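You operate a simulated robot arm through the tools that you are given. There is no shell and no other tool. Be economical: measure what you need, move in short steps, check, and stop when the job is done.

You run a simulated robot arm. Do the job below in one go: nothing can be reset, and whatever is moved stays where it is left.

Task
Level the balance's pointer with the brown ink bottle on the pan.
Fine: brass dial to FREE, slide the black knob till the pointer is level, dial back to LOCK; the bottle stays on the pan.

Only the result counts: the job must be done as asked and must still hold three seconds after the hand-in. Knocking over, shifting, dropping, spilling or breaking anything else fails it.

Robot
A 7-joint arm with a two-finger parallel gripper, fixed in place. Base frame: the origin is at the foot of the arm, x ahead of it, y to its left, z up; the work surface is at about z = 0. Lengths are in m, angles in degrees, forces in N, time in s.
With the tool pointing down near the work surface it reaches from about 0.24 to 0.62 m from the base axis. Its first joint turns from -66.0 to 66.0 degrees. Payload 2.6 kg.
The TCP is the grasp point between the finger pads, 0.03 m short of the fingertips. In the tool frame z runs along the fingers and y along their closing line. Largest opening 0.094 m; finger width 0.028, thickness 0.01; the body of the gripper, 0.05 by 0.096 m, starts 0.055 m behind the TCP.
Orientation is told as [roll, pitch, yaw] about the base's x, y, z axes, in that order, counted from this pose: with the fingers straight down and closing along the base's y, the tool's x points along the base's -x, its y along +y and its z along -z.

Tools
- The arm moves only by the tool drive_tool. Its argument "rows" is a list of rows, each a list of 2 entries, a list of its own where there are three numbers: the shift along the base's x, y, z in m, then the turn, a rotation vector about the base's x, y, z in degrees. In form: [[[tx, ty, tz], [rx, ry, rz]], ...]. A call has 1 to 12 rows; each row is the pose to reach, as a shift and turn from the pose commanded when the call began. "grip" is the closure, from 0 (fully open) to 1 (shut), set as the call begins (left out, the last holds). Rows are played at 5 a second. More than 0.05 m and 8.6 degrees between two rows, or a gripper value outside its range, and nothing of the call is played. A pose out of reach is approached as far as the arm can. The call stops where the force on the tool passes 40 N (or 10 N more than at its start, if that is more) or the arm is blocked; 0.2 s more then pass. Each finger travels about 0.072 m/s and halts on what it meets, pressing with about 35 N; the grip force reading is that of the motor and also rises with nothing between the fingers. The clock runs only during rows and for 0.2 s after the last one: add rows that repeat a pose to give the fingers time. It gives the time, the measured TCP pose, the force on the tool (base axes), the opening and the grip force at its end, in the units of the frame above (readings bear some noise).
- Cameras (640 x 400 px; columns grow to the right, rows downward): "scene" is fixed at [0.0477, 0.4278, 0.563]; the picture's right is [-0.69, -0.72, 0.00], its down [-0.37, 0.35, -0.86] and it looks along [0.62, -0.60, -0.51] (base axes); focal length 278 px, centre (320, 200). "wrist" rides on the gripper at [0.076, 0.014, -0.103] in the tool frame; the picture's right is [-0.18, 0.98, 0.00], its down [-0.75, -0.14, -0.64] and it looks along [-0.63, -0.12, 0.77] (tool axes); focal length 243 px, centre (320, 200).
- grab_frame(camera): a new picture of that camera. It takes no simulated time.
- measure_at(camera, pixels): for up to 12 pixels [column, row] of the newest picture of that camera ("zoom" is the newest enlarged one), the place [x, y, z] in the base frame of the surface seen there, good to about 0.002 m, but the place of the scene camera against the robot may be out by one fixed shift of up to 0.018 m in any direction. It takes no simulated time.
- inspect(camera, box): a new picture of the part [left, top, right, bottom] of that camera's present view, enlarged. It takes no simulated time.
- hand_in(): hands the job in; it is judged then, once.

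Keep the steps short. Do not move on a guess: measure, check each grasp and each placing, and mend mistakes. In all there are 80 turns and 34 pictures (those below and enlarged ones count). Leave the gripper open and the arm clear of the work at the hand-in unless told otherwise, and finish with a single line.

The tools are called as a command line: name --argument value ..., lists and objects as JSON in quotes. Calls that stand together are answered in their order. drive_tool: Moves the arm, as the interface text tells. Its arguments: {"type":"object","properties":{"rows":{"type":"array","items":{"type":"array"}},"grip":{"type":"number"}},"required":["rows"]} The other tools are called the same way: grab_frame (camera) takes a picture; measure_at (camera, pixels) gives the place of the surface under pixels of a picture; inspect (camera, box) takes an enlarged picture of a part of a camera's view; hand_in () hands the job in.

At the start:

```text
time: 0.0
tool_pos: [0.3325, 0.1411, 0.4112]
ee_rot: [-0.1, 0.0, 0.1]
wrist_force: [-0.4, -0.1, 0.5]
finger_gap: 0.0939
gripper_force: 0.0
```

scene: 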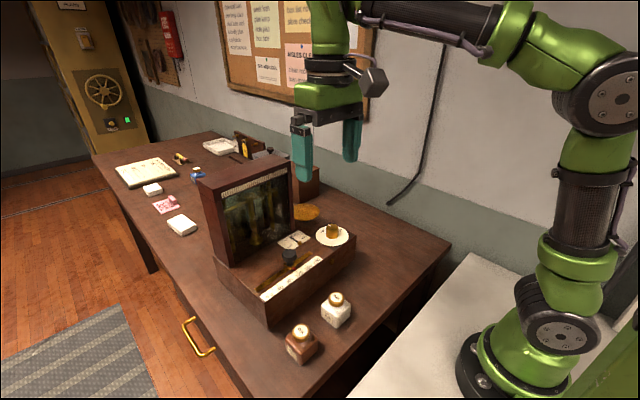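
wrist: 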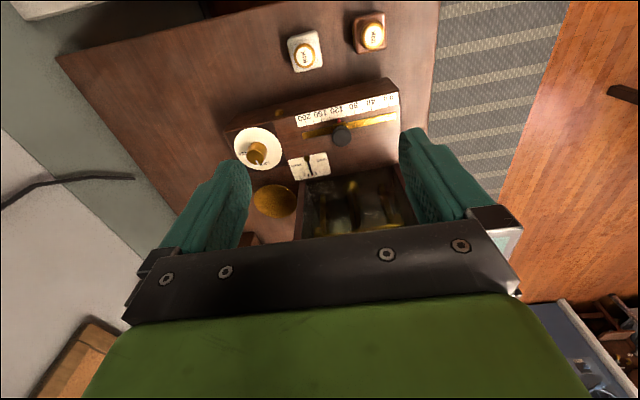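

I see a balance with a dial, knob and scale, and two bottles (brown and white) beside it. I'll enlarge the balance in both views.

inspect --camera "scene" --box '[180, 140, 380, 370]'

inspect --camera "wrist" --box '[220, 0, 420, 240]'

```text
1.74 times, centred on (280, 255) of scene
```

zoom: 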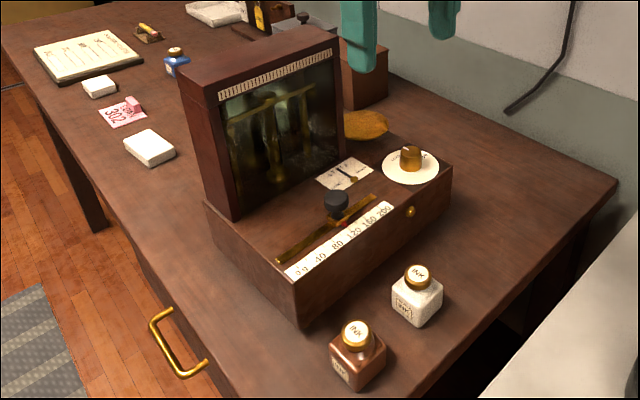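

```text
1.67 times, centred on (320, 120) of wrist
```

zoom: 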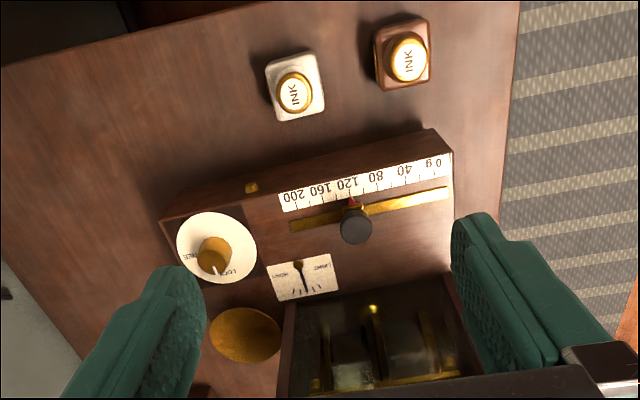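

The pan looks to be the brass disc at zoom (245,335), with the dial at (213,253), the knob at (356,225) and the pointer card at (305,275). I'll measure these points.

measure_at --camera "zoom" --pixels '[[245, 335], [212, 330], [280, 335], [213, 247], [222, 230], [356, 215], [356, 238], [408, 58], [378, 85], [425, 85], [292, 90], [420, 262]]'

measure_at --camera "wrist" --pixels '[[249, 158], [280, 195], [262, 213], [250, 130], [300, 125], [395, 110], [355, 136], [320, 136], [290, 70], [350, 45]]'

```text
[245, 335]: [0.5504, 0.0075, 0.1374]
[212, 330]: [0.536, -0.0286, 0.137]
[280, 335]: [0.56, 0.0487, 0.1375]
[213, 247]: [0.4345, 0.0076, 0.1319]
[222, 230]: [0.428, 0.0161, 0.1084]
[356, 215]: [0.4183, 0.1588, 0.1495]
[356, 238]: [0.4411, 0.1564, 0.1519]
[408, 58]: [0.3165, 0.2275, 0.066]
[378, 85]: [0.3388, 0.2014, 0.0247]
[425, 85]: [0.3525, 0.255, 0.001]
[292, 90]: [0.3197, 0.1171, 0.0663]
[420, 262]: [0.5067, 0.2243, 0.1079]
```

```text
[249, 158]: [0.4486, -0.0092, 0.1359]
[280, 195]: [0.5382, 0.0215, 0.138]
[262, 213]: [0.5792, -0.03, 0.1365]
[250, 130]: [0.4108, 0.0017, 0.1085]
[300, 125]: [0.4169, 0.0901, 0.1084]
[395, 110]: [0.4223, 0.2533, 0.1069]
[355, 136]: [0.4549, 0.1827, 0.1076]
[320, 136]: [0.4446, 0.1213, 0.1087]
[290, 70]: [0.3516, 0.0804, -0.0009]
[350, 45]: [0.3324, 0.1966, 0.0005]
```

The pan is about (0.555, 0.008, 0.1375). Before moving, I need closer views of the dial and card, and of the bottle.

inspect --camera "wrist" --box '[225, 115, 345, 190]'

inspect --camera "wrist" --box '[325, 0, 415, 60]'

```text
5.33 times, centred on (285, 152) of wrist
```

zoom: 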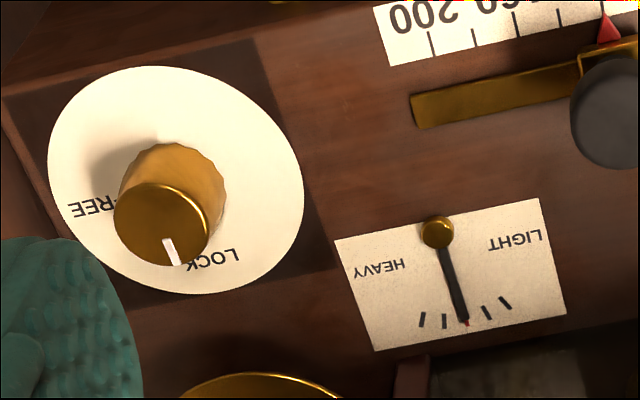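

```text
6.67 times, centred on (370, 30) of wrist
```

zoom: 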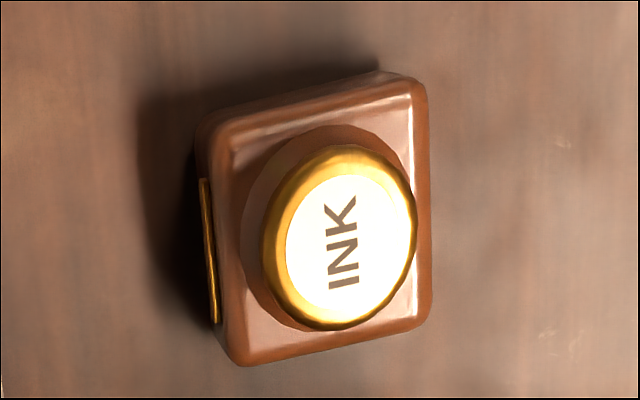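

The dial is on LOCK and the pointer is held at centre. I'll measure the bottle's body corners and cap.

measure_at --camera "zoom" --pixels '[[235, 140], [400, 105], [232, 330], [400, 310], [418, 100], [345, 230], [300, 225], [405, 225], [345, 160], [345, 315], [260, 355], [215, 240]]'

```text
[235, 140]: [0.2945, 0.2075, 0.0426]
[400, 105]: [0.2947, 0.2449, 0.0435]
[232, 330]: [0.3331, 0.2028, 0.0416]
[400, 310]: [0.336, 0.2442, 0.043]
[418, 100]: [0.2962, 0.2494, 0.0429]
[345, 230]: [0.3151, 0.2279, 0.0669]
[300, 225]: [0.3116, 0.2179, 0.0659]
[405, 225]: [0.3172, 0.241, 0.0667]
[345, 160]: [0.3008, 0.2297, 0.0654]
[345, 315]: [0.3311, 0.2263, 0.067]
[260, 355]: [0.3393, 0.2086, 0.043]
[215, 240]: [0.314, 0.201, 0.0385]
```

The bottle body is about 0.048 square, centred at (0.3155, 0.2265) with its top at 0.043. Next I need the case height, the balance's front edge and the clearances around the pan.

grab_frame --camera "scene"

measure_at --camera "scene" --pixels '[[289, 168], [293, 225], [205, 190], [302, 212], [308, 175], [322, 180], [290, 256], [333, 229], [301, 327], [275, 320], [352, 245], [336, 297]]'

measure_at --camera "wrist" --pixels '[[232, 128], [300, 98], [385, 78], [385, 90], [308, 235], [300, 205], [375, 48], [270, 113]]'

```text
27 pictures are left
```

scene: 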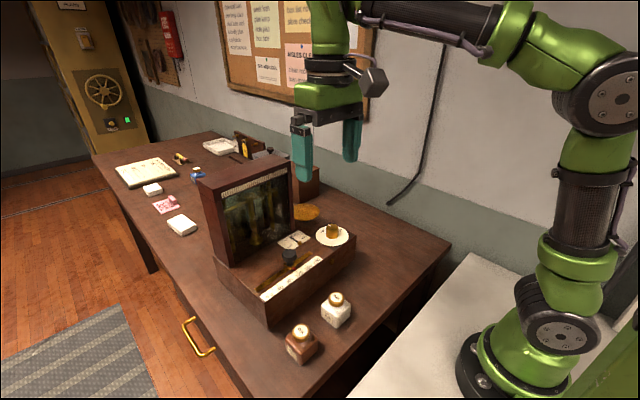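

```text
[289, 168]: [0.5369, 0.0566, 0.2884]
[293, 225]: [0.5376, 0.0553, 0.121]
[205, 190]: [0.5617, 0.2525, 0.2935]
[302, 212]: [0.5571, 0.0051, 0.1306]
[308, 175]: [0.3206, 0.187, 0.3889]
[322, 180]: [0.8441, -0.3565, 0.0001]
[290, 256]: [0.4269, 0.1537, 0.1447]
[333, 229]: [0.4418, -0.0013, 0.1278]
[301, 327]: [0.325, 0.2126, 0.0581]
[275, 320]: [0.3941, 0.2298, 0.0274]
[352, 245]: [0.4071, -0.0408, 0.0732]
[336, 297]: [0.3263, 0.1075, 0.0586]
```

```text
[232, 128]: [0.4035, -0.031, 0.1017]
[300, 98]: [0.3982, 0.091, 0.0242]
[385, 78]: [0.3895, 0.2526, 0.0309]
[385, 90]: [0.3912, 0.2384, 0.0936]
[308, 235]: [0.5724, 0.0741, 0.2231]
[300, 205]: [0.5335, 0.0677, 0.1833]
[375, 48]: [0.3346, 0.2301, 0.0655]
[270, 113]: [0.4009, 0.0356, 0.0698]
```

Scene readings agree with wrist readings to within about 8 mm. The case wall is at y≈0.06 and its top is at 0.30. I'll turn the gripper 90° so it closes along x with the camera away from the case, and go above the brown bottle at z≈0.17.

drive_tool --grip 0 --rows '[[[-0.0014, 0.007, -0.02], [0, 0, 7.5]], [[-0.0028, 0.014, -0.04], [0, 0, 15]], [[-0.0042, 0.021, -0.06], [0, 0, 22.5]], [[-0.0057, 0.028, -0.08], [0, 0, 30]], [[-0.007, 0.0355, -0.1], [0, 0, 37.5]], [[-0.0085, 0.0427, -0.12], [0, 0, 45]], [[-0.01, 0.05, -0.14], [0, 0, 52.5]], [[-0.0113, 0.057, -0.16], [0, 0, 60]], [[-0.0127, 0.064, -0.18], [0, 0, 67.5]], [[-0.014, 0.071, -0.2], [0, 0, 75]], [[-0.0155, 0.078, -0.22], [0, 0, 82.5]], [[-0.017, 0.0854, -0.24], [0, 0, 90]]]'

grab_frame --camera "wrist"

```text
time: 2.6
tool_pos: [0.3149, 0.2258, 0.1699]
ee_rot: [-0.1, 0.0, 90.0]
wrist_force: [-1.1, 0.5, -0.5]
finger_gap: 0.0941
gripper_force: 0.1
```

```text
26 pictures are left
```

wrist: 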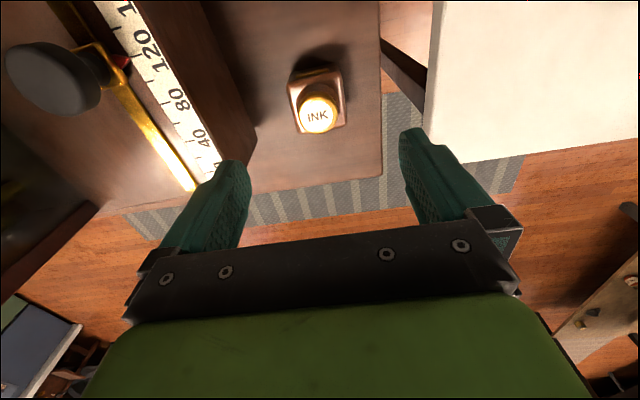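

The bottle is at (317,112). I'll re-measure it from this nearer view.

measure_at --camera "wrist" --pixels '[[317, 116], [290, 90], [342, 80], [292, 115], [344, 112], [300, 130], [340, 126], [250, 130]]'

```text
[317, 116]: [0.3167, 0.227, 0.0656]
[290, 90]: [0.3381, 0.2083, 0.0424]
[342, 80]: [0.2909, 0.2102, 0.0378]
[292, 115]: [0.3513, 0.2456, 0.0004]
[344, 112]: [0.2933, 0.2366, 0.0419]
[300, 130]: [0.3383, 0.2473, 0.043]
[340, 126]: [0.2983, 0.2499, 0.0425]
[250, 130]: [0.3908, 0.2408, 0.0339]
```

The centre is confirmed at (0.316, 0.227). I'll descend 0.133 m so the tips straddle the body, still open.

drive_tool --rows '[[[0.0008, 0.001, -0.03], [0, 0, 0]], [[0.0008, 0.001, -0.06], [0, 0, 0]], [[0.0008, 0.001, -0.085], [0, 0, 0]], [[0.0008, 0.001, -0.105], [0, 0, 0]], [[0.0008, 0.001, -0.12], [0, 0, 0]], [[0.0008, 0.001, -0.133], [0, 0, 0]], [[0.0008, 0.001, -0.133], [0, 0, 0]]]'

```text
time: 4.2
tool_pos: [0.3165, 0.2278, 0.0385]
ee_rot: [0.0, 0.0, 90.1]
wrist_force: [-0.2, 0.7, 0.5]
finger_gap: 0.0941
gripper_force: 0.1
```

No contact on the way down. I'll close on the body and give the fingers time.

drive_tool --grip 1 --rows '[[[0, 0, 0], [0, 0, 0]], [[0, 0, 0], [0, 0, 0]], [[0, 0, 0], [0, 0, 0]], [[0, 0, 0], [0, 0, 0]], [[0, 0, 0], [0, 0, 0]]]'

```text
time: 5.4
tool_pos: [0.3173, 0.2266, 0.0397]
ee_rot: [0.1, -0.1, 89.9]
wrist_force: [0.0, 0.0, -0.3]
finger_gap: 0.0559
gripper_force: 35.1
```

The gap is 0.056 at 35 N, so it holds the body. I'll lift in steps and check.

drive_tool --rows '[[[0, 0, 0.01], [0, 0, 0]], [[0, 0, 0.03], [0, 0, 0]], [[0, 0, 0.06], [0, 0, 0]], [[0, 0, 0.1], [0, 0, 0]], [[0, 0, 0.14], [0, 0, 0]], [[0, 0, 0.18], [0, 0, 0]]]'

grab_frame --camera "wrist"

grab_frame --camera "scene"

```text
time: 6.8
tool_pos: [0.3158, 0.2273, 0.2187]
ee_rot: [0.1, 0.1, 90.0]
wrist_force: [0.1, -0.6, -1.3]
finger_gap: 0.0347
gripper_force: 34.7
```

```text
25 pictures are left
```

wrist: 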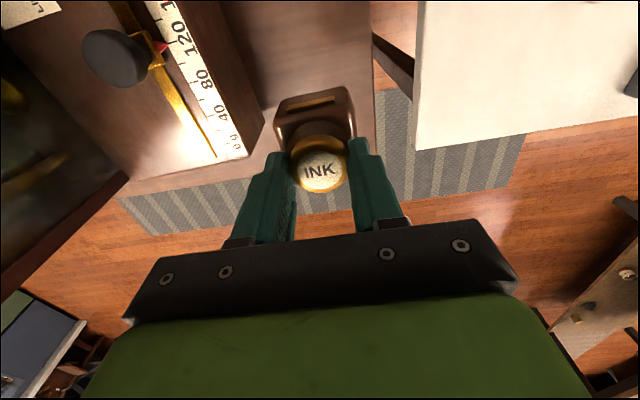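

```text
24 pictures are left
```

scene: 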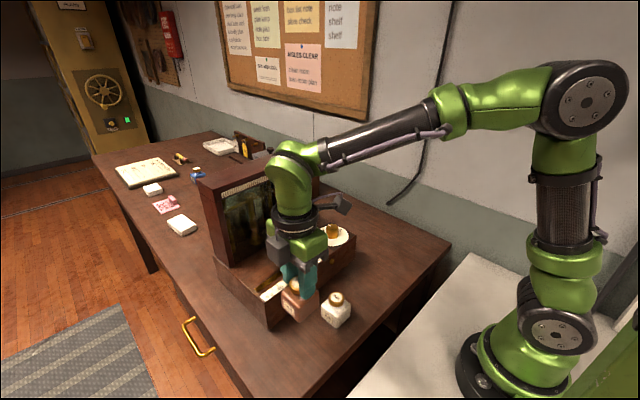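

The gap has dropped to 0.035, so the fingers now hold the cap. I need to check how the bottle hangs before carrying it.

inspect --camera "scene" --box '[240, 230, 370, 345]'

inspect --camera "wrist" --box '[230, 60, 420, 230]'

```text
3.48 times, centred on (305, 288) of scene
```

zoom: 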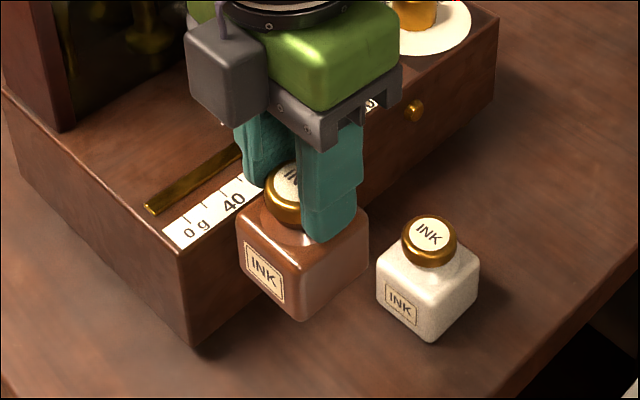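

```text
2.35 times, centred on (325, 145) of wrist
```

zoom: 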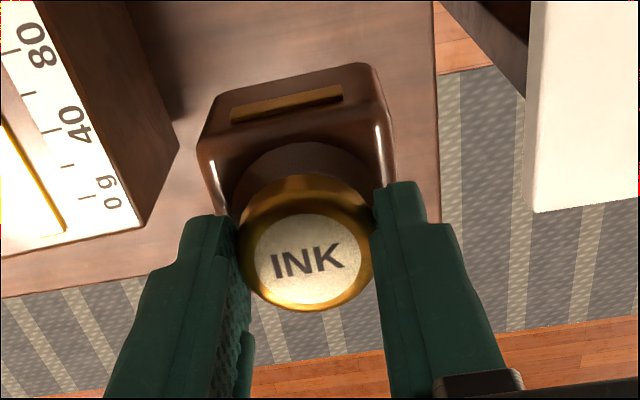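

The fingers are on the cap and the bottle looks roughly upright. I'll measure the tilt and where the bottle sits.

measure_at --camera "zoom" --pixels '[[305, 195], [305, 255], [305, 295], [260, 250], [350, 245], [285, 105], [225, 135], [365, 105], [340, 80], [222, 180], [375, 160]]'

```text
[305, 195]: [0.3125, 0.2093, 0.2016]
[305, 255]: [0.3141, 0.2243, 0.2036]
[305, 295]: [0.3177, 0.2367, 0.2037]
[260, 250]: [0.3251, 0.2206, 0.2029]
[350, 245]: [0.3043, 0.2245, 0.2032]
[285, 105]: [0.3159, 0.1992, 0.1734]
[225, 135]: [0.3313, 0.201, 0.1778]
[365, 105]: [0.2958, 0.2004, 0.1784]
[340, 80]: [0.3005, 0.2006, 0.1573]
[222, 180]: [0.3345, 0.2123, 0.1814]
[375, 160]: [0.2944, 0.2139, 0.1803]
```

The bottle is upright: cap top at 0.2035, so its base is 0.081 below the TCP, and the grip is on the cap. I'll raise a little and carry it along y, in front of the case, clear of everything.

drive_tool --rows '[[[0, 0, 0.02], [0, 0, 0]], [[0, -0.01, 0.045], [0, 0, 0]], [[0.003, -0.035, 0.055], [0, 0, 0]], [[0.006, -0.06, 0.055], [0, 0, 0]], [[0.01, -0.085, 0.055], [0, 0, 0]], [[0.015, -0.11, 0.055], [0, 0, 0]], [[0.02, -0.135, 0.055], [0, 0, 0]], [[0.025, -0.16, 0.055], [0, 0, 0]], [[0.03, -0.185, 0.055], [0, 0, 0]], [[0.035, -0.205, 0.055], [0, 0, 0]], [[0.04, -0.219, 0.055], [0, 0, 0]], [[0.04, -0.219, 0.055], [0, 0, 0]]]'

grab_frame --camera "wrist"

```text
time: 9.4
tool_pos: [0.3564, 0.0072, 0.2731]
ee_rot: [-0.1, 0.0, 90.0]
wrist_force: [0.0, 1.0, -1.0]
finger_gap: 0.0348
gripper_force: 34.7
```

```text
21 pictures are left
```

wrist: 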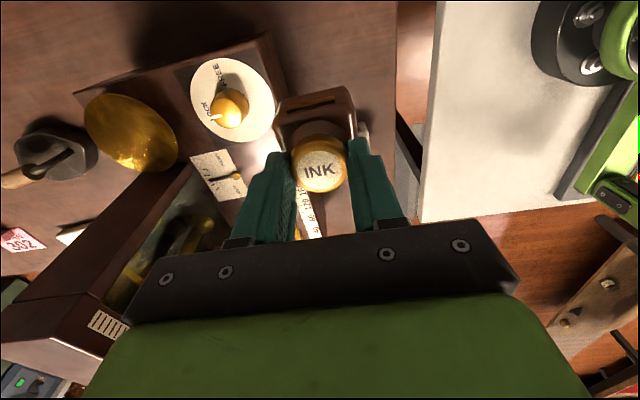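

The grip is steady. The whole pan is visible at about (130,132), with a kettle-like object behind it at (55,155). I'll measure the pan rim and the obstacles.

measure_at --camera "wrist" --pixels '[[86, 108], [176, 150], [108, 96], [150, 172], [172, 128], [92, 140], [130, 132], [93, 155], [60, 150], [228, 100], [180, 180], [30, 180]]'

inspect --camera "wrist" --box '[0, 40, 290, 230]'

```text
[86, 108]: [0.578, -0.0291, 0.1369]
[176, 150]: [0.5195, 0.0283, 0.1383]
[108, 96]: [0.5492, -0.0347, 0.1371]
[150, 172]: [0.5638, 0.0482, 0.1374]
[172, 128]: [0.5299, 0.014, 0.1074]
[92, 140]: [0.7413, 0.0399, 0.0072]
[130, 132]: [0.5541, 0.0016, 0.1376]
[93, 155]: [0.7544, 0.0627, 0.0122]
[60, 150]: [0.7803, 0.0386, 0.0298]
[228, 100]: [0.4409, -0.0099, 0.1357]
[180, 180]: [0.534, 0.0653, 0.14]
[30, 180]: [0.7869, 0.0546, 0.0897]
```

```text
2.11 times, centred on (145, 135) of wrist
```

zoom: 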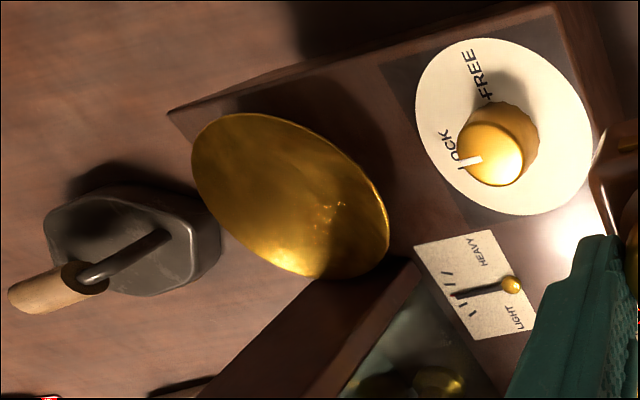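

The pan centre is about (0.558, 0.007), radius 0.043. I'll carry the bottle forward 0.2015 m, staying 5 cm above the pan.

drive_tool --rows '[[[0.015, 0, 0], [0, 0, 0]], [[0.04, 0, 0], [0, 0, 0]], [[0.065, 0, 0], [0, 0, 0]], [[0.09, 0, 0], [0, 0, 0]], [[0.115, 0, 0], [0, 0, 0]], [[0.14, 0, 0], [0, 0, 0]], [[0.165, 0, 0], [0, 0, 0]], [[0.185, 0, 0], [0, 0, 0]], [[0.1985, 0, 0], [0, 0, 0]], [[0.2015, 0, 0], [0, 0, 0]], [[0.2015, 0, 0], [0, 0, 0]]]'

grab_frame --camera "wrist"

grab_frame --camera "scene"

```text
time: 11.8
tool_pos: [0.5579, 0.0087, 0.2727]
ee_rot: [0.0, 0.0, 90.0]
wrist_force: [0.1, 0.4, -1.5]
finger_gap: 0.0347
gripper_force: 34.8
```

```text
19 pictures are left
```

wrist: 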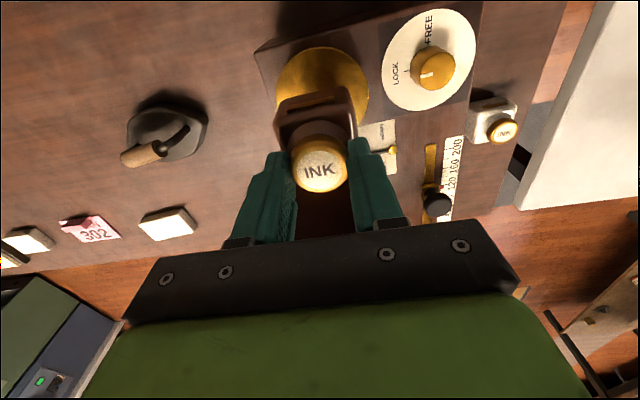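

```text
18 pictures are left
```

scene: 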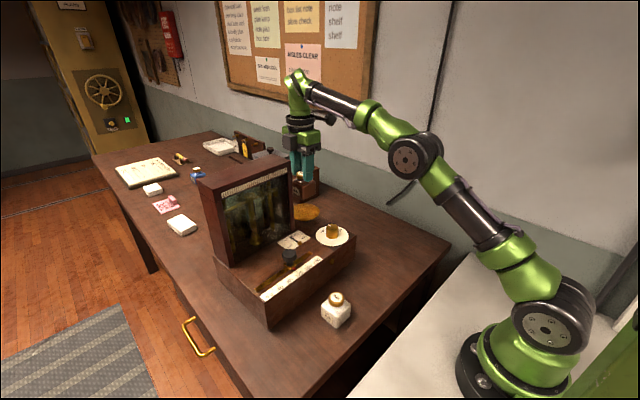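

The bottle is centred over the pan. Its base is at about 0.192 and the pan at 0.1375. I'll lower it slowly until just short of contact.

drive_tool --rows '[[[0, 0, -0.015], [0, 0, 0]], [[0, 0, -0.03], [0, 0, 0]], [[0, 0, -0.042], [0, 0, 0]], [[0, 0, -0.049], [0, 0, 0]], [[0, 0, -0.052], [0, 0, 0]], [[0, 0, -0.0535], [0, 0, 0]], [[0, 0, -0.0535], [0, 0, 0]]]'

inspect --camera "wrist" --box '[230, 0, 500, 240]'

```text
time: 13.4
tool_pos: [0.5581, 0.0075, 0.2197]
ee_rot: [0.0, 0.0, 90.0]
wrist_force: [0.0, 0.5, -1.3]
finger_gap: 0.0344
gripper_force: 34.5
```

```text
1.67 times, centred on (365, 120) of wrist
```

zoom: 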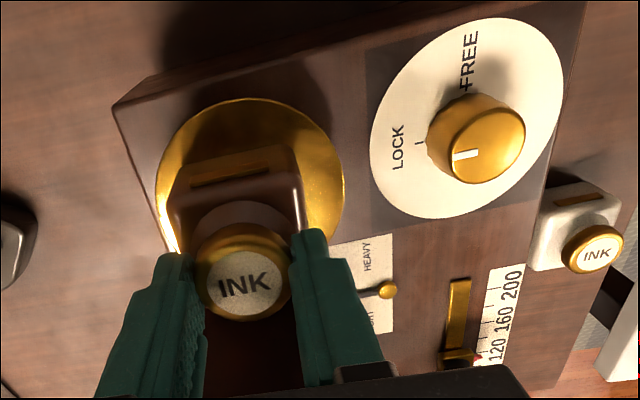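

The force still shows the weight (about -1.3 N), so it isn't in contact yet. I'll lower by millimetres.

drive_tool --rows '[[[0, 0, -0.001], [0, 0, 0]], [[0, 0, -0.002], [0, 0, 0]], [[0, 0, -0.002], [0, 0, 0]]]'

measure_at --camera "zoom" --pixels '[[245, 280], [240, 180], [195, 185], [290, 160], [180, 205], [300, 205], [230, 120], [418, 140], [490, 92], [464, 154], [445, 115], [520, 140]]'

```text
time: 14.2
tool_pos: [0.5583, 0.0085, 0.2175]
ee_rot: [-0.1, 0.0, 90.0]
wrist_force: [-0.8, 0.1, 9.1]
finger_gap: 0.0349
gripper_force: 34.9
```

```text
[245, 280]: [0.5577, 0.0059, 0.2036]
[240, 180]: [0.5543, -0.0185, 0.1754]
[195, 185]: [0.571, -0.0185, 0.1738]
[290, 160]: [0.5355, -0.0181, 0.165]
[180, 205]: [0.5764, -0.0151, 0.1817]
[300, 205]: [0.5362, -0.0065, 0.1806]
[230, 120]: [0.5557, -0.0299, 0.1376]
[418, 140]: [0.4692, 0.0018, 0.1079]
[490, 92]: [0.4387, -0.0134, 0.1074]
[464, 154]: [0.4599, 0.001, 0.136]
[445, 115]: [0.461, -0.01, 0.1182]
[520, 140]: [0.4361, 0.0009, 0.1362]
```

Contact shows as +9 N. The bottle rests on the pan, so I'll ease up a fraction, open, wait, then rise straight up.

drive_tool --rows '[[[0, 0, 0.0008], [0, 0, 0]]]'

drive_tool --grip 0 --rows '[[[0, 0, 0], [0, 0, 0]], [[0, 0, 0], [0, 0, 0]], [[0, 0, 0], [0, 0, 0]], [[0, 0, 0], [0, 0, 0]], [[0, 0, 0.02], [0, 0, 0]], [[0, 0, 0.05], [0, 0, 0]], [[0, 0, 0.085], [0, 0, 0]]]'

grab_frame --camera "wrist"

```text
time: 14.6
tool_pos: [0.5581, 0.0091, 0.2182]
ee_rot: [0.0, 0.0, 90.0]
wrist_force: [1.6, -0.1, 4.7]
finger_gap: 0.0346
gripper_force: 35.2
```

```text
time: 16.2
tool_pos: [0.5577, 0.0098, 0.2917]
ee_rot: [0.0, 0.2, 90.0]
wrist_force: [-0.9, 1.0, -0.3]
finger_gap: 0.0941
gripper_force: 0.0
out of reach, approached as far as the arm can: row 7
```

```text
16 pictures are left
```

wrist: 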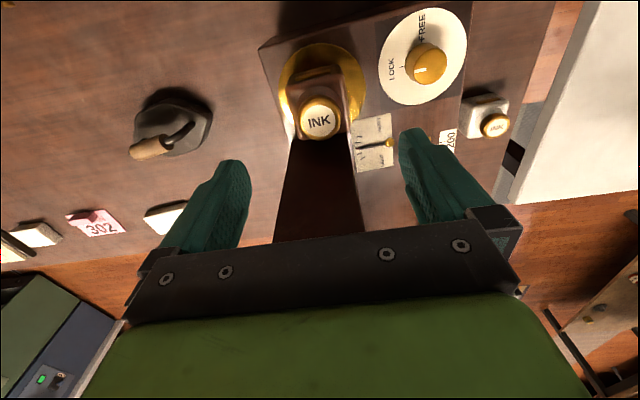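

The bottle stands upright on the pan and the fingers are clear. The dial tick for LOCK points toward the bottle (+x) and FREE toward -y. I'll go above the dial, staying at height.

drive_tool --rows '[[[-0.02, -0.001, 0], [0, 0, 0]], [[-0.05, -0.003, 0], [0, 0, 0]], [[-0.08, -0.005, -0.005], [0, 0, 0]], [[-0.105, -0.008, -0.01], [0, 0, 0]], [[-0.12, -0.009, -0.02], [0, 0, 0]], [[-0.12, -0.009, -0.04], [0, 0, 0]], [[-0.12, -0.009, -0.06], [0, 0, 0]], [[-0.12, -0.009, -0.06], [0, 0, 0]]]'

inspect --camera "wrist" --box '[220, 20, 420, 180]'

```text
time: 18.0
tool_pos: [0.4363, -0.0011, 0.23]
ee_rot: [0.0, 0.0, 89.9]
wrist_force: [-0.2, 0.2, 0.4]
finger_gap: 0.0939
gripper_force: 0.1
```

```text
2.50 times, centred on (320, 100) of wrist
```

zoom: 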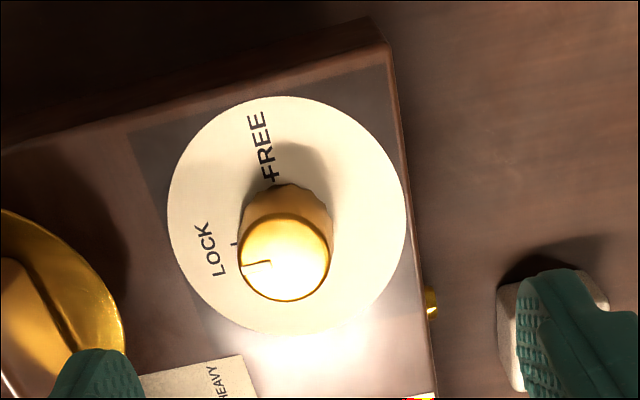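

I'll measure the plate rim, the ticks (LOCK at zoom (235,242), FREE at (270,180)), the knob rim and its mark.

measure_at --camera "zoom" --pixels '[[170, 215], [403, 215], [288, 100], [288, 328], [234, 242], [267, 180], [245, 264], [322, 262], [285, 222], [285, 292], [268, 261], [332, 225]]'

```text
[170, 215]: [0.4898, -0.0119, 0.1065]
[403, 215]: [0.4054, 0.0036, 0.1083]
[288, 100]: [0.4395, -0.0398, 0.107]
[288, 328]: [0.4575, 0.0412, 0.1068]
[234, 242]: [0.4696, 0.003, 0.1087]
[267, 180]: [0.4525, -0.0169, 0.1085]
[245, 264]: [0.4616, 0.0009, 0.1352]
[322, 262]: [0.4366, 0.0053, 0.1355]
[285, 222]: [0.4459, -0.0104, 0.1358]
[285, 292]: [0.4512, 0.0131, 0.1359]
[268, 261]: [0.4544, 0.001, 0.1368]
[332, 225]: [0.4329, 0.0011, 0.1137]
```

The dial centre is (0.448, 0.001) and the knob top is at 0.136. LOCK is at about 0–6° and FREE at about -76 to -82°. I'll centre over it and descend to TCP z≈0.142, tips about 4 mm above the plate.

drive_tool --rows '[[[0.006, 0.001, -0.01], [0, 0, 0]], [[0.0117, 0.002, -0.03], [0, 0, 0]], [[0.0117, 0.002, -0.05], [0, 0, 0]], [[0.0117, 0.002, -0.07], [0, 0, 0]], [[0.0117, 0.002, -0.08], [0, 0, 0]], [[0.0117, 0.002, -0.087], [0, 0, 0]], [[0.0117, 0.002, -0.087], [0, 0, 0]]]'

drive_tool --grip 1 --rows '[[[0, 0, 0], [0, 0, 0]], [[0, 0, 0], [0, 0, 0]], [[0, 0, 0], [0, 0, 0]], [[0, 0, 0], [0, 0, 0]], [[0, 0, 0], [0, 0, 0]]]'

```text
time: 19.6
tool_pos: [0.4493, 0.0013, 0.1439]
ee_rot: [0.0, 0.0, 90.0]
wrist_force: [-0.5, -0.1, 0.5]
finger_gap: 0.094
gripper_force: 0.1
```

```text
time: 20.8
tool_pos: [0.4496, 0.0008, 0.1452]
ee_rot: [-0.2, -0.1, 90.0]
wrist_force: [15.4, 1.1, 0.4]
finger_gap: 0.033
gripper_force: 35.2
```

The knob is gripped (gap 0.033), with a 15 N sideways push toward +x, so I'm slightly off centre. I'll shift 1.5 mm to relax it.

drive_tool --rows '[[[0.0015, 0, 0], [0, 0, 0]]]'

```text
time: 21.2
tool_pos: [0.4485, 0.001, 0.1456]
ee_rot: [0.1, 0.0, 89.9]
wrist_force: [-0.4, 0.0, 7.3]
finger_gap: 0.0325
gripper_force: 34.7
```

Relaxed. I'll turn the dial clockwise (from above) in 7.5° steps to -82°.

drive_tool --rows '[[[0, 0, 0], [0, 0, -7.5]], [[0, 0, 0], [0, 0, -15]], [[0, 0, 0], [0, 0, -22.5]], [[0, 0, 0], [0, 0, -30]], [[0, 0, 0], [0, 0, -37.5]], [[0, 0, 0], [0, 0, -45]], [[0, 0, 0], [0, 0, -52.5]], [[0, 0, 0], [0, 0, -60]], [[0, 0, 0], [0, 0, -67.5]], [[0, 0, 0], [0, 0, -75]], [[0, 0, 0], [0, 0, -82]], [[0, 0, 0], [0, 0, -82]]]'

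grab_frame --camera "wrist"

```text
time: 23.8
tool_pos: [0.4499, 0.0017, 0.1431]
ee_rot: [0.1, 0.3, 7.9]
wrist_force: [-14.6, 3.5, -0.7]
finger_gap: 0.0329
gripper_force: 35.2
```

```text
14 pictures are left
```

wrist: 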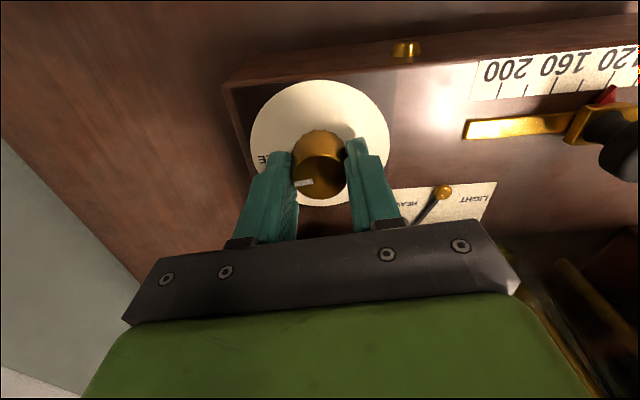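

The pointer has swung toward HEAVY and the mark points to FREE. I'll release, rise, and look.

drive_tool --grip 0 --rows '[[[0, 0, 0], [0, 0, 0]], [[0, 0, 0], [0, 0, 0]], [[0, 0, 0], [0, 0, 0]], [[0, 0, 0], [0, 0, 0]], [[0, 0, 0.025], [0, 0, 0]], [[0, 0, 0.055], [0, 0, 0]], [[0, 0, 0.09], [0, 0, 0]], [[-0.01, 0.03, 0.11], [0, 0, 0]], [[-0.02, 0.06, 0.12], [0, 0, -4]], [[-0.025, 0.09, 0.12], [0, 0, -8]], [[-0.025, 0.11, 0.12], [0, 0, -8]], [[-0.025, 0.11, 0.12], [0, 0, -8]]]'

inspect --camera "wrist" --box '[100, 20, 420, 220]'

```text
time: 26.4
tool_pos: [0.4242, 0.1125, 0.264]
ee_rot: [0.0, 0.0, -0.1]
wrist_force: [-0.3, 0.0, 0.3]
finger_gap: 0.0942
gripper_force: 0.0
```

```text
2.00 times, centred on (260, 120) of wrist
```

zoom: 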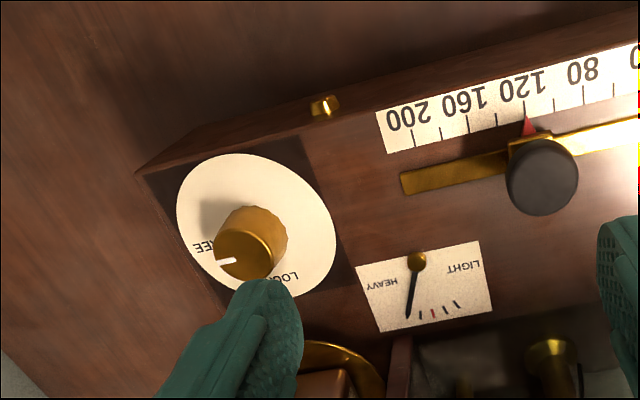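

The dial is on FREE and the pointer is about two ticks toward HEAVY. The slider index reads about 117, so it must go toward 200 (-y). I'll measure the knob, the scale ticks and the slot.

measure_at --camera "zoom" --pixels '[[413, 142], [468, 130], [525, 116], [555, 106], [529, 130], [525, 165], [565, 155], [545, 145], [538, 190], [545, 205], [404, 183], [520, 205]]'

```text
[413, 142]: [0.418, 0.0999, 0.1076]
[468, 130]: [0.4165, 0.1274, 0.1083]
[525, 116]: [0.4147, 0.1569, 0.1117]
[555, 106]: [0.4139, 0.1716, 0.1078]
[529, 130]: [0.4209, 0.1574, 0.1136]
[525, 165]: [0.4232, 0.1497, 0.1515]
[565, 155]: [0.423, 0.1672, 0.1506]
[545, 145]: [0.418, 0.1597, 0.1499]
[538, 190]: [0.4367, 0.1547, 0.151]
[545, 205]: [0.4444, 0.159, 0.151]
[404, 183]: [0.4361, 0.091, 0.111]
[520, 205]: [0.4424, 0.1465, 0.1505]
```

The knob centre is (0.432, 0.1575) with its top at 0.151. The scale is about 20 g per 14.2 mm along -y, with a slight slant. I'll move above it and descend to TCP z≈0.155.

drive_tool --rows '[[[0.004, 0.022, 0], [0, 0, 0]], [[0.008, 0.045, 0], [0, 0, 0]], [[0.008, 0.045, -0.03], [0, 0, 0]], [[0.008, 0.045, -0.06], [0, 0, 0]], [[0.008, 0.045, -0.085], [0, 0, 0]], [[0.008, 0.045, -0.1], [0, 0, 0]], [[0.008, 0.045, -0.109], [0, 0, 0]], [[0.008, 0.045, -0.109], [0, 0, 0]]]'

inspect --camera "wrist" --box '[180, 40, 440, 240]'

```text
time: 28.2
tool_pos: [0.4334, 0.1544, 0.1537]
ee_rot: [0.1, -0.1, 0.0]
wrist_force: [-0.1, -0.2, -0.2]
finger_gap: 0.0941
gripper_force: 0.0
```

```text
2.00 times, centred on (310, 140) of wrist
```

zoom: 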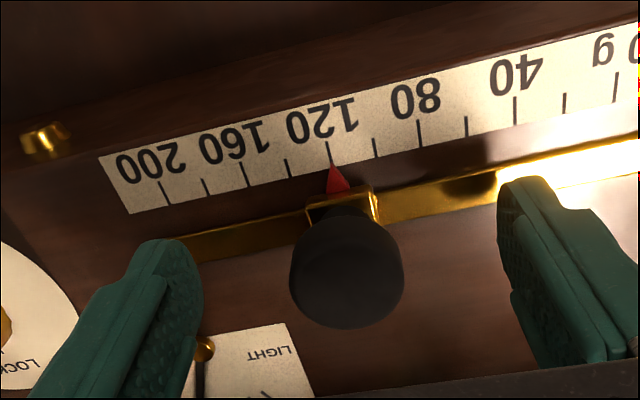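

The knob is centred between the fingers and the index reads about 120. I'll close on it.

drive_tool --grip 1 --rows '[[[0, 0, 0], [0, 0, 0]], [[0, 0, 0], [0, 0, 0]], [[0, 0, 0], [0, 0, 0]], [[0, 0, 0], [0, 0, 0]], [[0, 0, 0], [0, 0, 0]]]'

inspect --camera "wrist" --box '[180, 40, 440, 240]'

```text
time: 29.4
tool_pos: [0.4328, 0.1551, 0.156]
ee_rot: [0.0, 0.0, 0.0]
wrist_force: [0.2, 1.9, -0.6]
finger_gap: 0.031
gripper_force: 35.1
```

```text
2.00 times, centred on (310, 140) of wrist
```

zoom: 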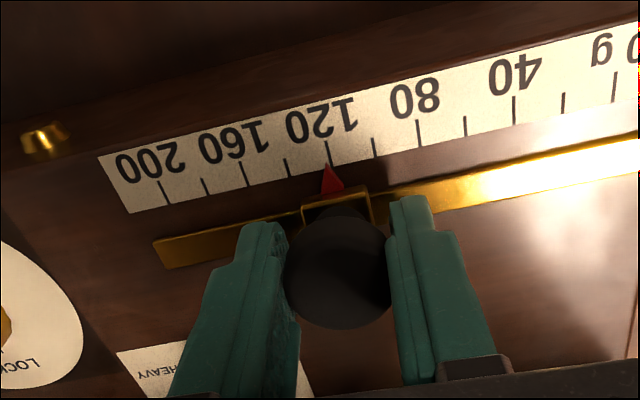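

Gripped (gap 0.031). I'll slide 14 mm in -y, to about 140, then look at the pointer from the scene camera.

drive_tool --rows '[[[0.0002, -0.004, 0], [0, 0, 0]], [[0.0004, -0.008, 0], [0, 0, 0]], [[0.0006, -0.011, 0], [0, 0, 0]], [[0.0008, -0.014, 0], [0, 0, 0]], [[0.0008, -0.014, 0], [0, 0, 0]]]'

inspect --camera "scene" --box '[250, 215, 350, 290]'

```text
time: 30.6
tool_pos: [0.4354, 0.1415, 0.1558]
ee_rot: [-0.1, 0.1, -0.1]
wrist_force: [-0.8, 0.0, -0.1]
finger_gap: 0.0311
gripper_force: 35.0
```

```text
5.33 times, centred on (300, 252) of scene
```

zoom: 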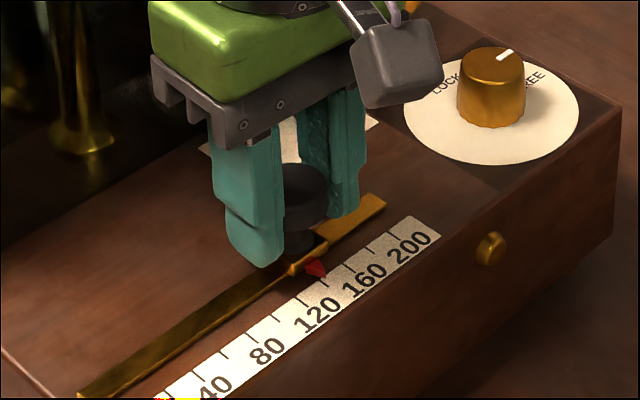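

The gripper hides the card. I'll release, rise and look with the wrist camera.

drive_tool --grip 0 --rows '[[[0, 0, 0], [0, 0, 0]], [[0, 0, 0], [0, 0, 0]], [[0, 0, 0], [0, 0, 0]], [[0, 0, 0.02], [0, 0, 0]], [[0, 0, 0.05], [0, 0, 0]], [[0, 0, 0.08], [0, 0, 0]], [[-0.01, 0, 0.1], [0, 0, 0]], [[-0.01, 0, 0.1], [0, 0, 0]]]'

inspect --camera "wrist" --box '[220, 70, 380, 170]'

```text
time: 32.4
tool_pos: [0.4242, 0.1427, 0.2559]
ee_rot: [0.0, -0.1, 0.1]
wrist_force: [-0.7, -0.4, -0.4]
finger_gap: 0.0942
gripper_force: 0.1
```

```text
4.00 times, centred on (300, 120) of wrist
```

zoom: 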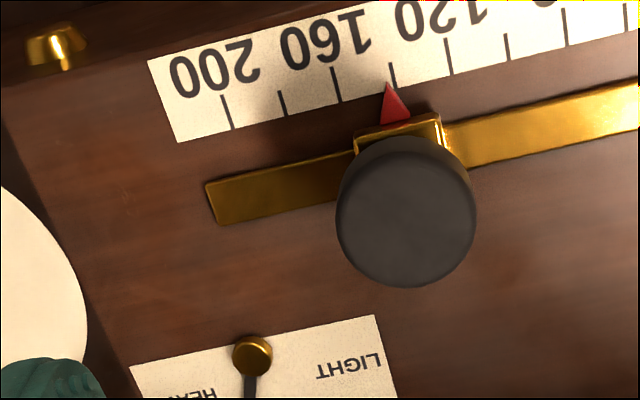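

The index is at about 141, but the crop cut off the card. I'll look a bit lower.

inspect --camera "wrist" --box '[230, 130, 330, 195]'

```text
6.15 times, centred on (280, 162) of wrist
```

zoom: 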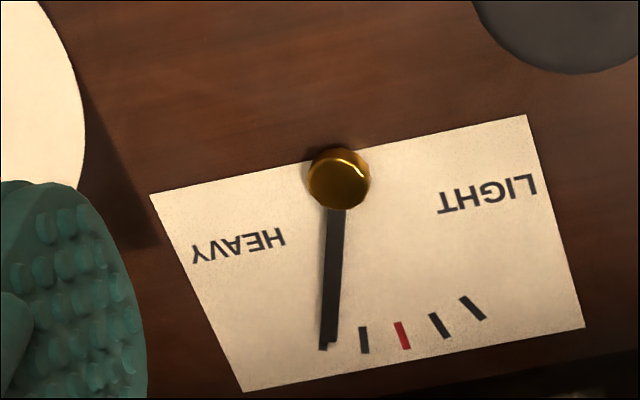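

The pointer sits at the last tick on the HEAVY side, so it may be against its stop. When lifted, the bottle read about 1.3 N, or 135±25 g, so balance is likely around 145–175. I'll push the knob in -y with closed fingers from its +y side, which keeps the card visible, to about 158.

drive_tool --grip 1 --rows '[[[0.005, 0.02, 0], [0, 0, 0]], [[0.01, 0.042, 0], [0, 0, 0]], [[0.01, 0.042, 0], [0, 0, 0]], [[0.01, 0.042, -0.03], [0, 0, 0]], [[0.01, 0.042, -0.06], [0, 0, 0]], [[0.01, 0.042, -0.085], [0, 0, 0]], [[0.01, 0.042, -0.1], [0, 0, 0]], [[0.01, 0.042, -0.1], [0, 0, 0]]]'

drive_tool --rows '[[[0, -0.008, 0], [0, 0, 0]], [[0.0002, -0.015, 0], [0, 0, 0]], [[0.0005, -0.02, 0], [0, 0, 0]], [[0.0007, -0.025, 0], [0, 0, 0]], [[0.001, -0.029, 0], [0, 0, 0]], [[0.001, -0.029, 0], [0, 0, 0]], [[0.001, -0.029, 0], [0, 0, 0]]]'

grab_frame --camera "wrist"

```text
time: 34.2
tool_pos: [0.4329, 0.1847, 0.1549]
ee_rot: [0.0, 0.0, 0.0]
wrist_force: [-0.3, 0.4, 0.2]
finger_gap: 0.0001
gripper_force: 33.3
```

```text
time: 35.8
tool_pos: [0.4355, 0.1557, 0.1562]
ee_rot: [-0.1, 0.0, 0.0]
wrist_force: [0.0, -0.7, 0.4]
finger_gap: 0.0
gripper_force: 32.6
```

```text
7 pictures are left
```

wrist: 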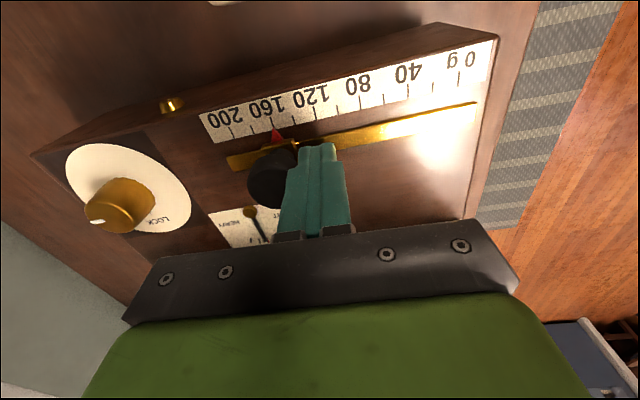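

The knob moved and the index is near 160. The needle at (250,212)→(262,242) has swung close to centre. I'll enlarge.

inspect --camera "wrist" --box '[200, 110, 310, 255]'

```text
2.76 times, centred on (255, 182) of wrist
```

zoom: 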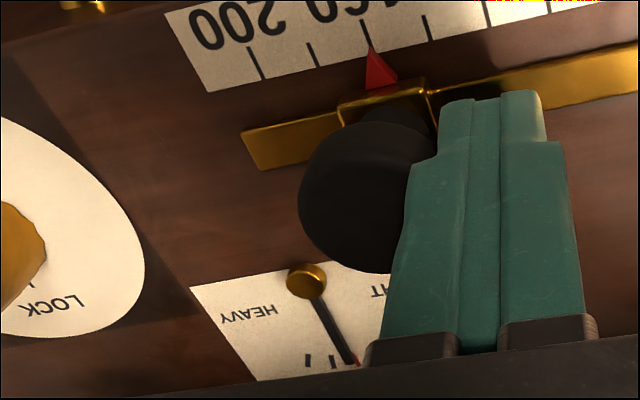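

The needle is nearly on the red tick, perhaps slightly HEAVY. I'll back off the knob, rise, and view the card straight on.

drive_tool --rows '[[[0, 0.004, 0], [0, 0, 0]], [[0, 0.012, 0], [0, 0, 0]], [[0, 0.012, 0.04], [0, 0, 0]], [[0, 0.012, 0.075], [0, 0, 0]], [[-0.01, -0.015, 0.09], [0, 0, 0]], [[-0.02, -0.045, 0.09], [0, 0, 0]], [[-0.025, -0.065, 0.09], [0, 0, 0]], [[-0.025, -0.065, 0.09], [0, 0, 0]]]'

inspect --camera "wrist" --box '[250, 60, 390, 160]'

```text
time: 37.6
tool_pos: [0.409, 0.0893, 0.2468]
ee_rot: [-0.1, 0.0, 0.0]
wrist_force: [-0.5, 0.0, 0.1]
finger_gap: 0.0
gripper_force: 33.2
```

```text
4.00 times, centred on (320, 110) of wrist
```

zoom: 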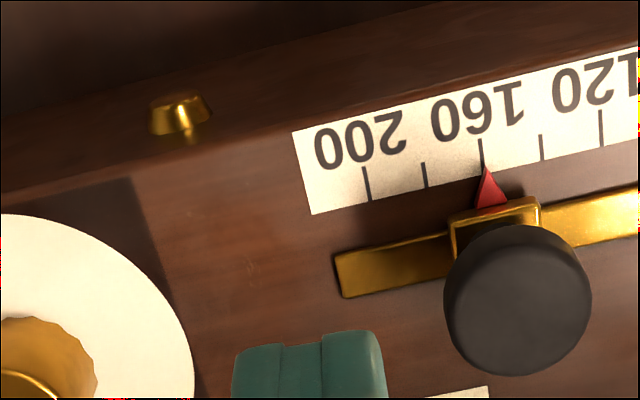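

Index at about 159. The card lies lower in the frame, behind the closed fingers. I'll open them and enlarge around (335,165).

drive_tool --grip 0 --rows '[[[0, 0, 0], [0, 0, 0]], [[0, 0, 0], [0, 0, 0]], [[0, 0, 0], [0, 0, 0]], [[0, 0, 0], [0, 0, 0]]]'

inspect --camera "wrist" --box '[270, 120, 400, 210]'

```text
time: 38.6
tool_pos: [0.4105, 0.0895, 0.246]
ee_rot: [-0.1, 0.0, 0.1]
wrist_force: [-0.1, 0.3, -1.3]
finger_gap: 0.094
gripper_force: 0.0
```

```text
4.44 times, centred on (335, 165) of wrist
```

zoom: 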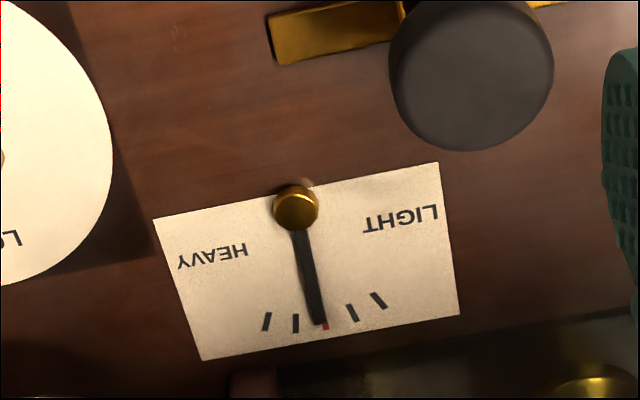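

The needle tip at (318,323) is about 0.15–0.2 tick to the HEAVY side of the red mark at (324,322). The tick spacing suggests roughly 1 g, or 0.8 mm, more. I'll close the fingers, return along the same path and push 0.8 mm past the former contact point.

drive_tool --grip 1 --rows '[[[0.01, 0.035, 0], [0, 0, 0]], [[0.025, 0.077, 0], [0, 0, 0]], [[0.025, 0.077, -0.02], [0, 0, 0]], [[0.025, 0.077, -0.05], [0, 0, 0]], [[0.025, 0.077, -0.078], [0, 0, 0]], [[0.025, 0.077, -0.09], [0, 0, 0]], [[0.025, 0.072, -0.09], [0, 0, 0]], [[0.025, 0.068, -0.09], [0, 0, 0]], [[0.025, 0.066, -0.09], [0, 0, 0]], [[0.025, 0.065, -0.09], [0, 0, 0]], [[0.025, 0.0642, -0.09], [0, 0, 0]], [[0.025, 0.0642, -0.09], [0, 0, 0]]]'

drive_tool --grip 1 --rows '[[[0, 0.005, 0], [0, 0, 0]], [[0, 0.013, 0], [0, 0, 0]], [[0, 0.013, 0.04], [0, 0, 0]], [[0, 0.013, 0.075], [0, 0, 0]], [[-0.01, -0.015, 0.09], [0, 0, 0]], [[-0.02, -0.045, 0.09], [0, 0, 0]], [[-0.025, -0.0742, 0.09], [0, 0, 0]], [[-0.025, -0.0742, 0.09], [0, 0, 0]]]'

drive_tool --grip 0 --rows '[[[0, 0, 0], [0, 0, 0]], [[0, 0, 0], [0, 0, 0]], [[0, 0, 0], [0, 0, 0]], [[0, 0, 0], [0, 0, 0]]]'

inspect --camera "wrist" --box '[290, 130, 400, 200]'

```text
time: 41.2
tool_pos: [0.4358, 0.1537, 0.1561]
ee_rot: [0.0, -0.1, -0.1]
wrist_force: [0.7, 0.7, -1.1]
finger_gap: 0.0
gripper_force: 33.3
```

```text
time: 43.0
tool_pos: [0.4096, 0.0794, 0.2454]
ee_rot: [0.0, 0.0, -0.1]
wrist_force: [-0.2, 0.4, -0.1]
finger_gap: 0.0
gripper_force: 32.8
```

```text
time: 44.0
tool_pos: [0.4113, 0.0789, 0.2454]
ee_rot: [0.1, 0.0, -0.1]
wrist_force: [0.2, -0.5, -0.6]
finger_gap: 0.0943
gripper_force: 0.0
```

```text
5.71 times, centred on (345, 165) of wrist
```

zoom: 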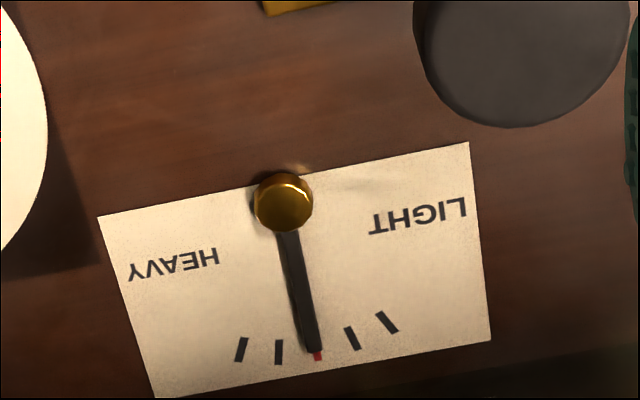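

The needle is now about 0.07 tick left of the red mark. I'll measure the parallax geometry, since measuring costs no picture.

measure_at --camera "zoom" --pixels '[[284, 198], [310, 340], [317, 356], [278, 352], [351, 338], [241, 349], [387, 322], [98, 216], [468, 143], [158, 396], [490, 338], [297, 290]]'

```text
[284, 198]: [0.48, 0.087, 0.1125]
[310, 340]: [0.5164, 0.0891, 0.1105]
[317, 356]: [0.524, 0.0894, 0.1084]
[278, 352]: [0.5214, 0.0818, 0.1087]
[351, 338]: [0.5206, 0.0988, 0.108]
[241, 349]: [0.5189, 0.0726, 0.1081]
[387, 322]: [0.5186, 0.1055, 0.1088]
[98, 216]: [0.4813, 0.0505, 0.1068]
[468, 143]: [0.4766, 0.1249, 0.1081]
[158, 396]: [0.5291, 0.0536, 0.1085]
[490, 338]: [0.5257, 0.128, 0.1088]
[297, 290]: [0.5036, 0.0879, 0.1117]
```

The parallax is negligible and the needle direction matches the card axis to within noise. One tighter enlargement of the tip will settle it.

inspect --camera "wrist" --box '[318, 160, 368, 198]'

```text
10.53 times, centred on (343, 179) of wrist
```

zoom: 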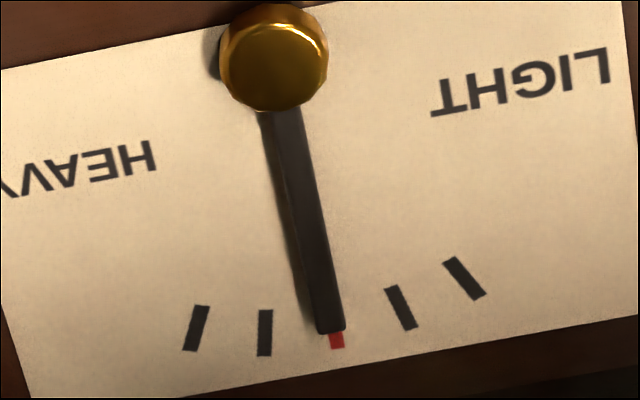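

The needle tip is within about 0.05 tick of the red mark, so it's level. Now for the dial: I'll return over it at the same yaw (8°) where I let go, then descend to the same grip height.

drive_tool --grip 0 --rows '[[[0.01, -0.025, 0], [0, 0, 2]], [[0.025, -0.055, 0], [0, 0, 5]], [[0.0397, -0.079, 0], [0, 0, 8]], [[0.0397, -0.079, -0.03], [0, 0, 8]], [[0.0397, -0.079, -0.06], [0, 0, 8]], [[0.0397, -0.079, -0.085], [0, 0, 8]], [[0.0397, -0.079, -0.1], [0, 0, 8]], [[0.0397, -0.079, -0.1], [0, 0, 8]]]'

drive_tool --grip 1 --rows '[[[0, 0, 0], [0, 0, 0]], [[0, 0, 0], [0, 0, 0]], [[0, 0, 0], [0, 0, 0]], [[0, 0, 0], [0, 0, 0]], [[0, 0, 0], [0, 0, 0]]]'

```text
time: 45.8
tool_pos: [0.4512, 0.0014, 0.1467]
ee_rot: [0.1, 0.0, 8.0]
wrist_force: [0.0, -0.1, 0.7]
finger_gap: 0.0938
gripper_force: 0.0
```

```text
time: 47.0
tool_pos: [0.4502, 0.0014, 0.1469]
ee_rot: [0.1, 0.0, 8.1]
wrist_force: [-1.2, 7.8, -0.6]
finger_gap: 0.0328
gripper_force: 35.2
```

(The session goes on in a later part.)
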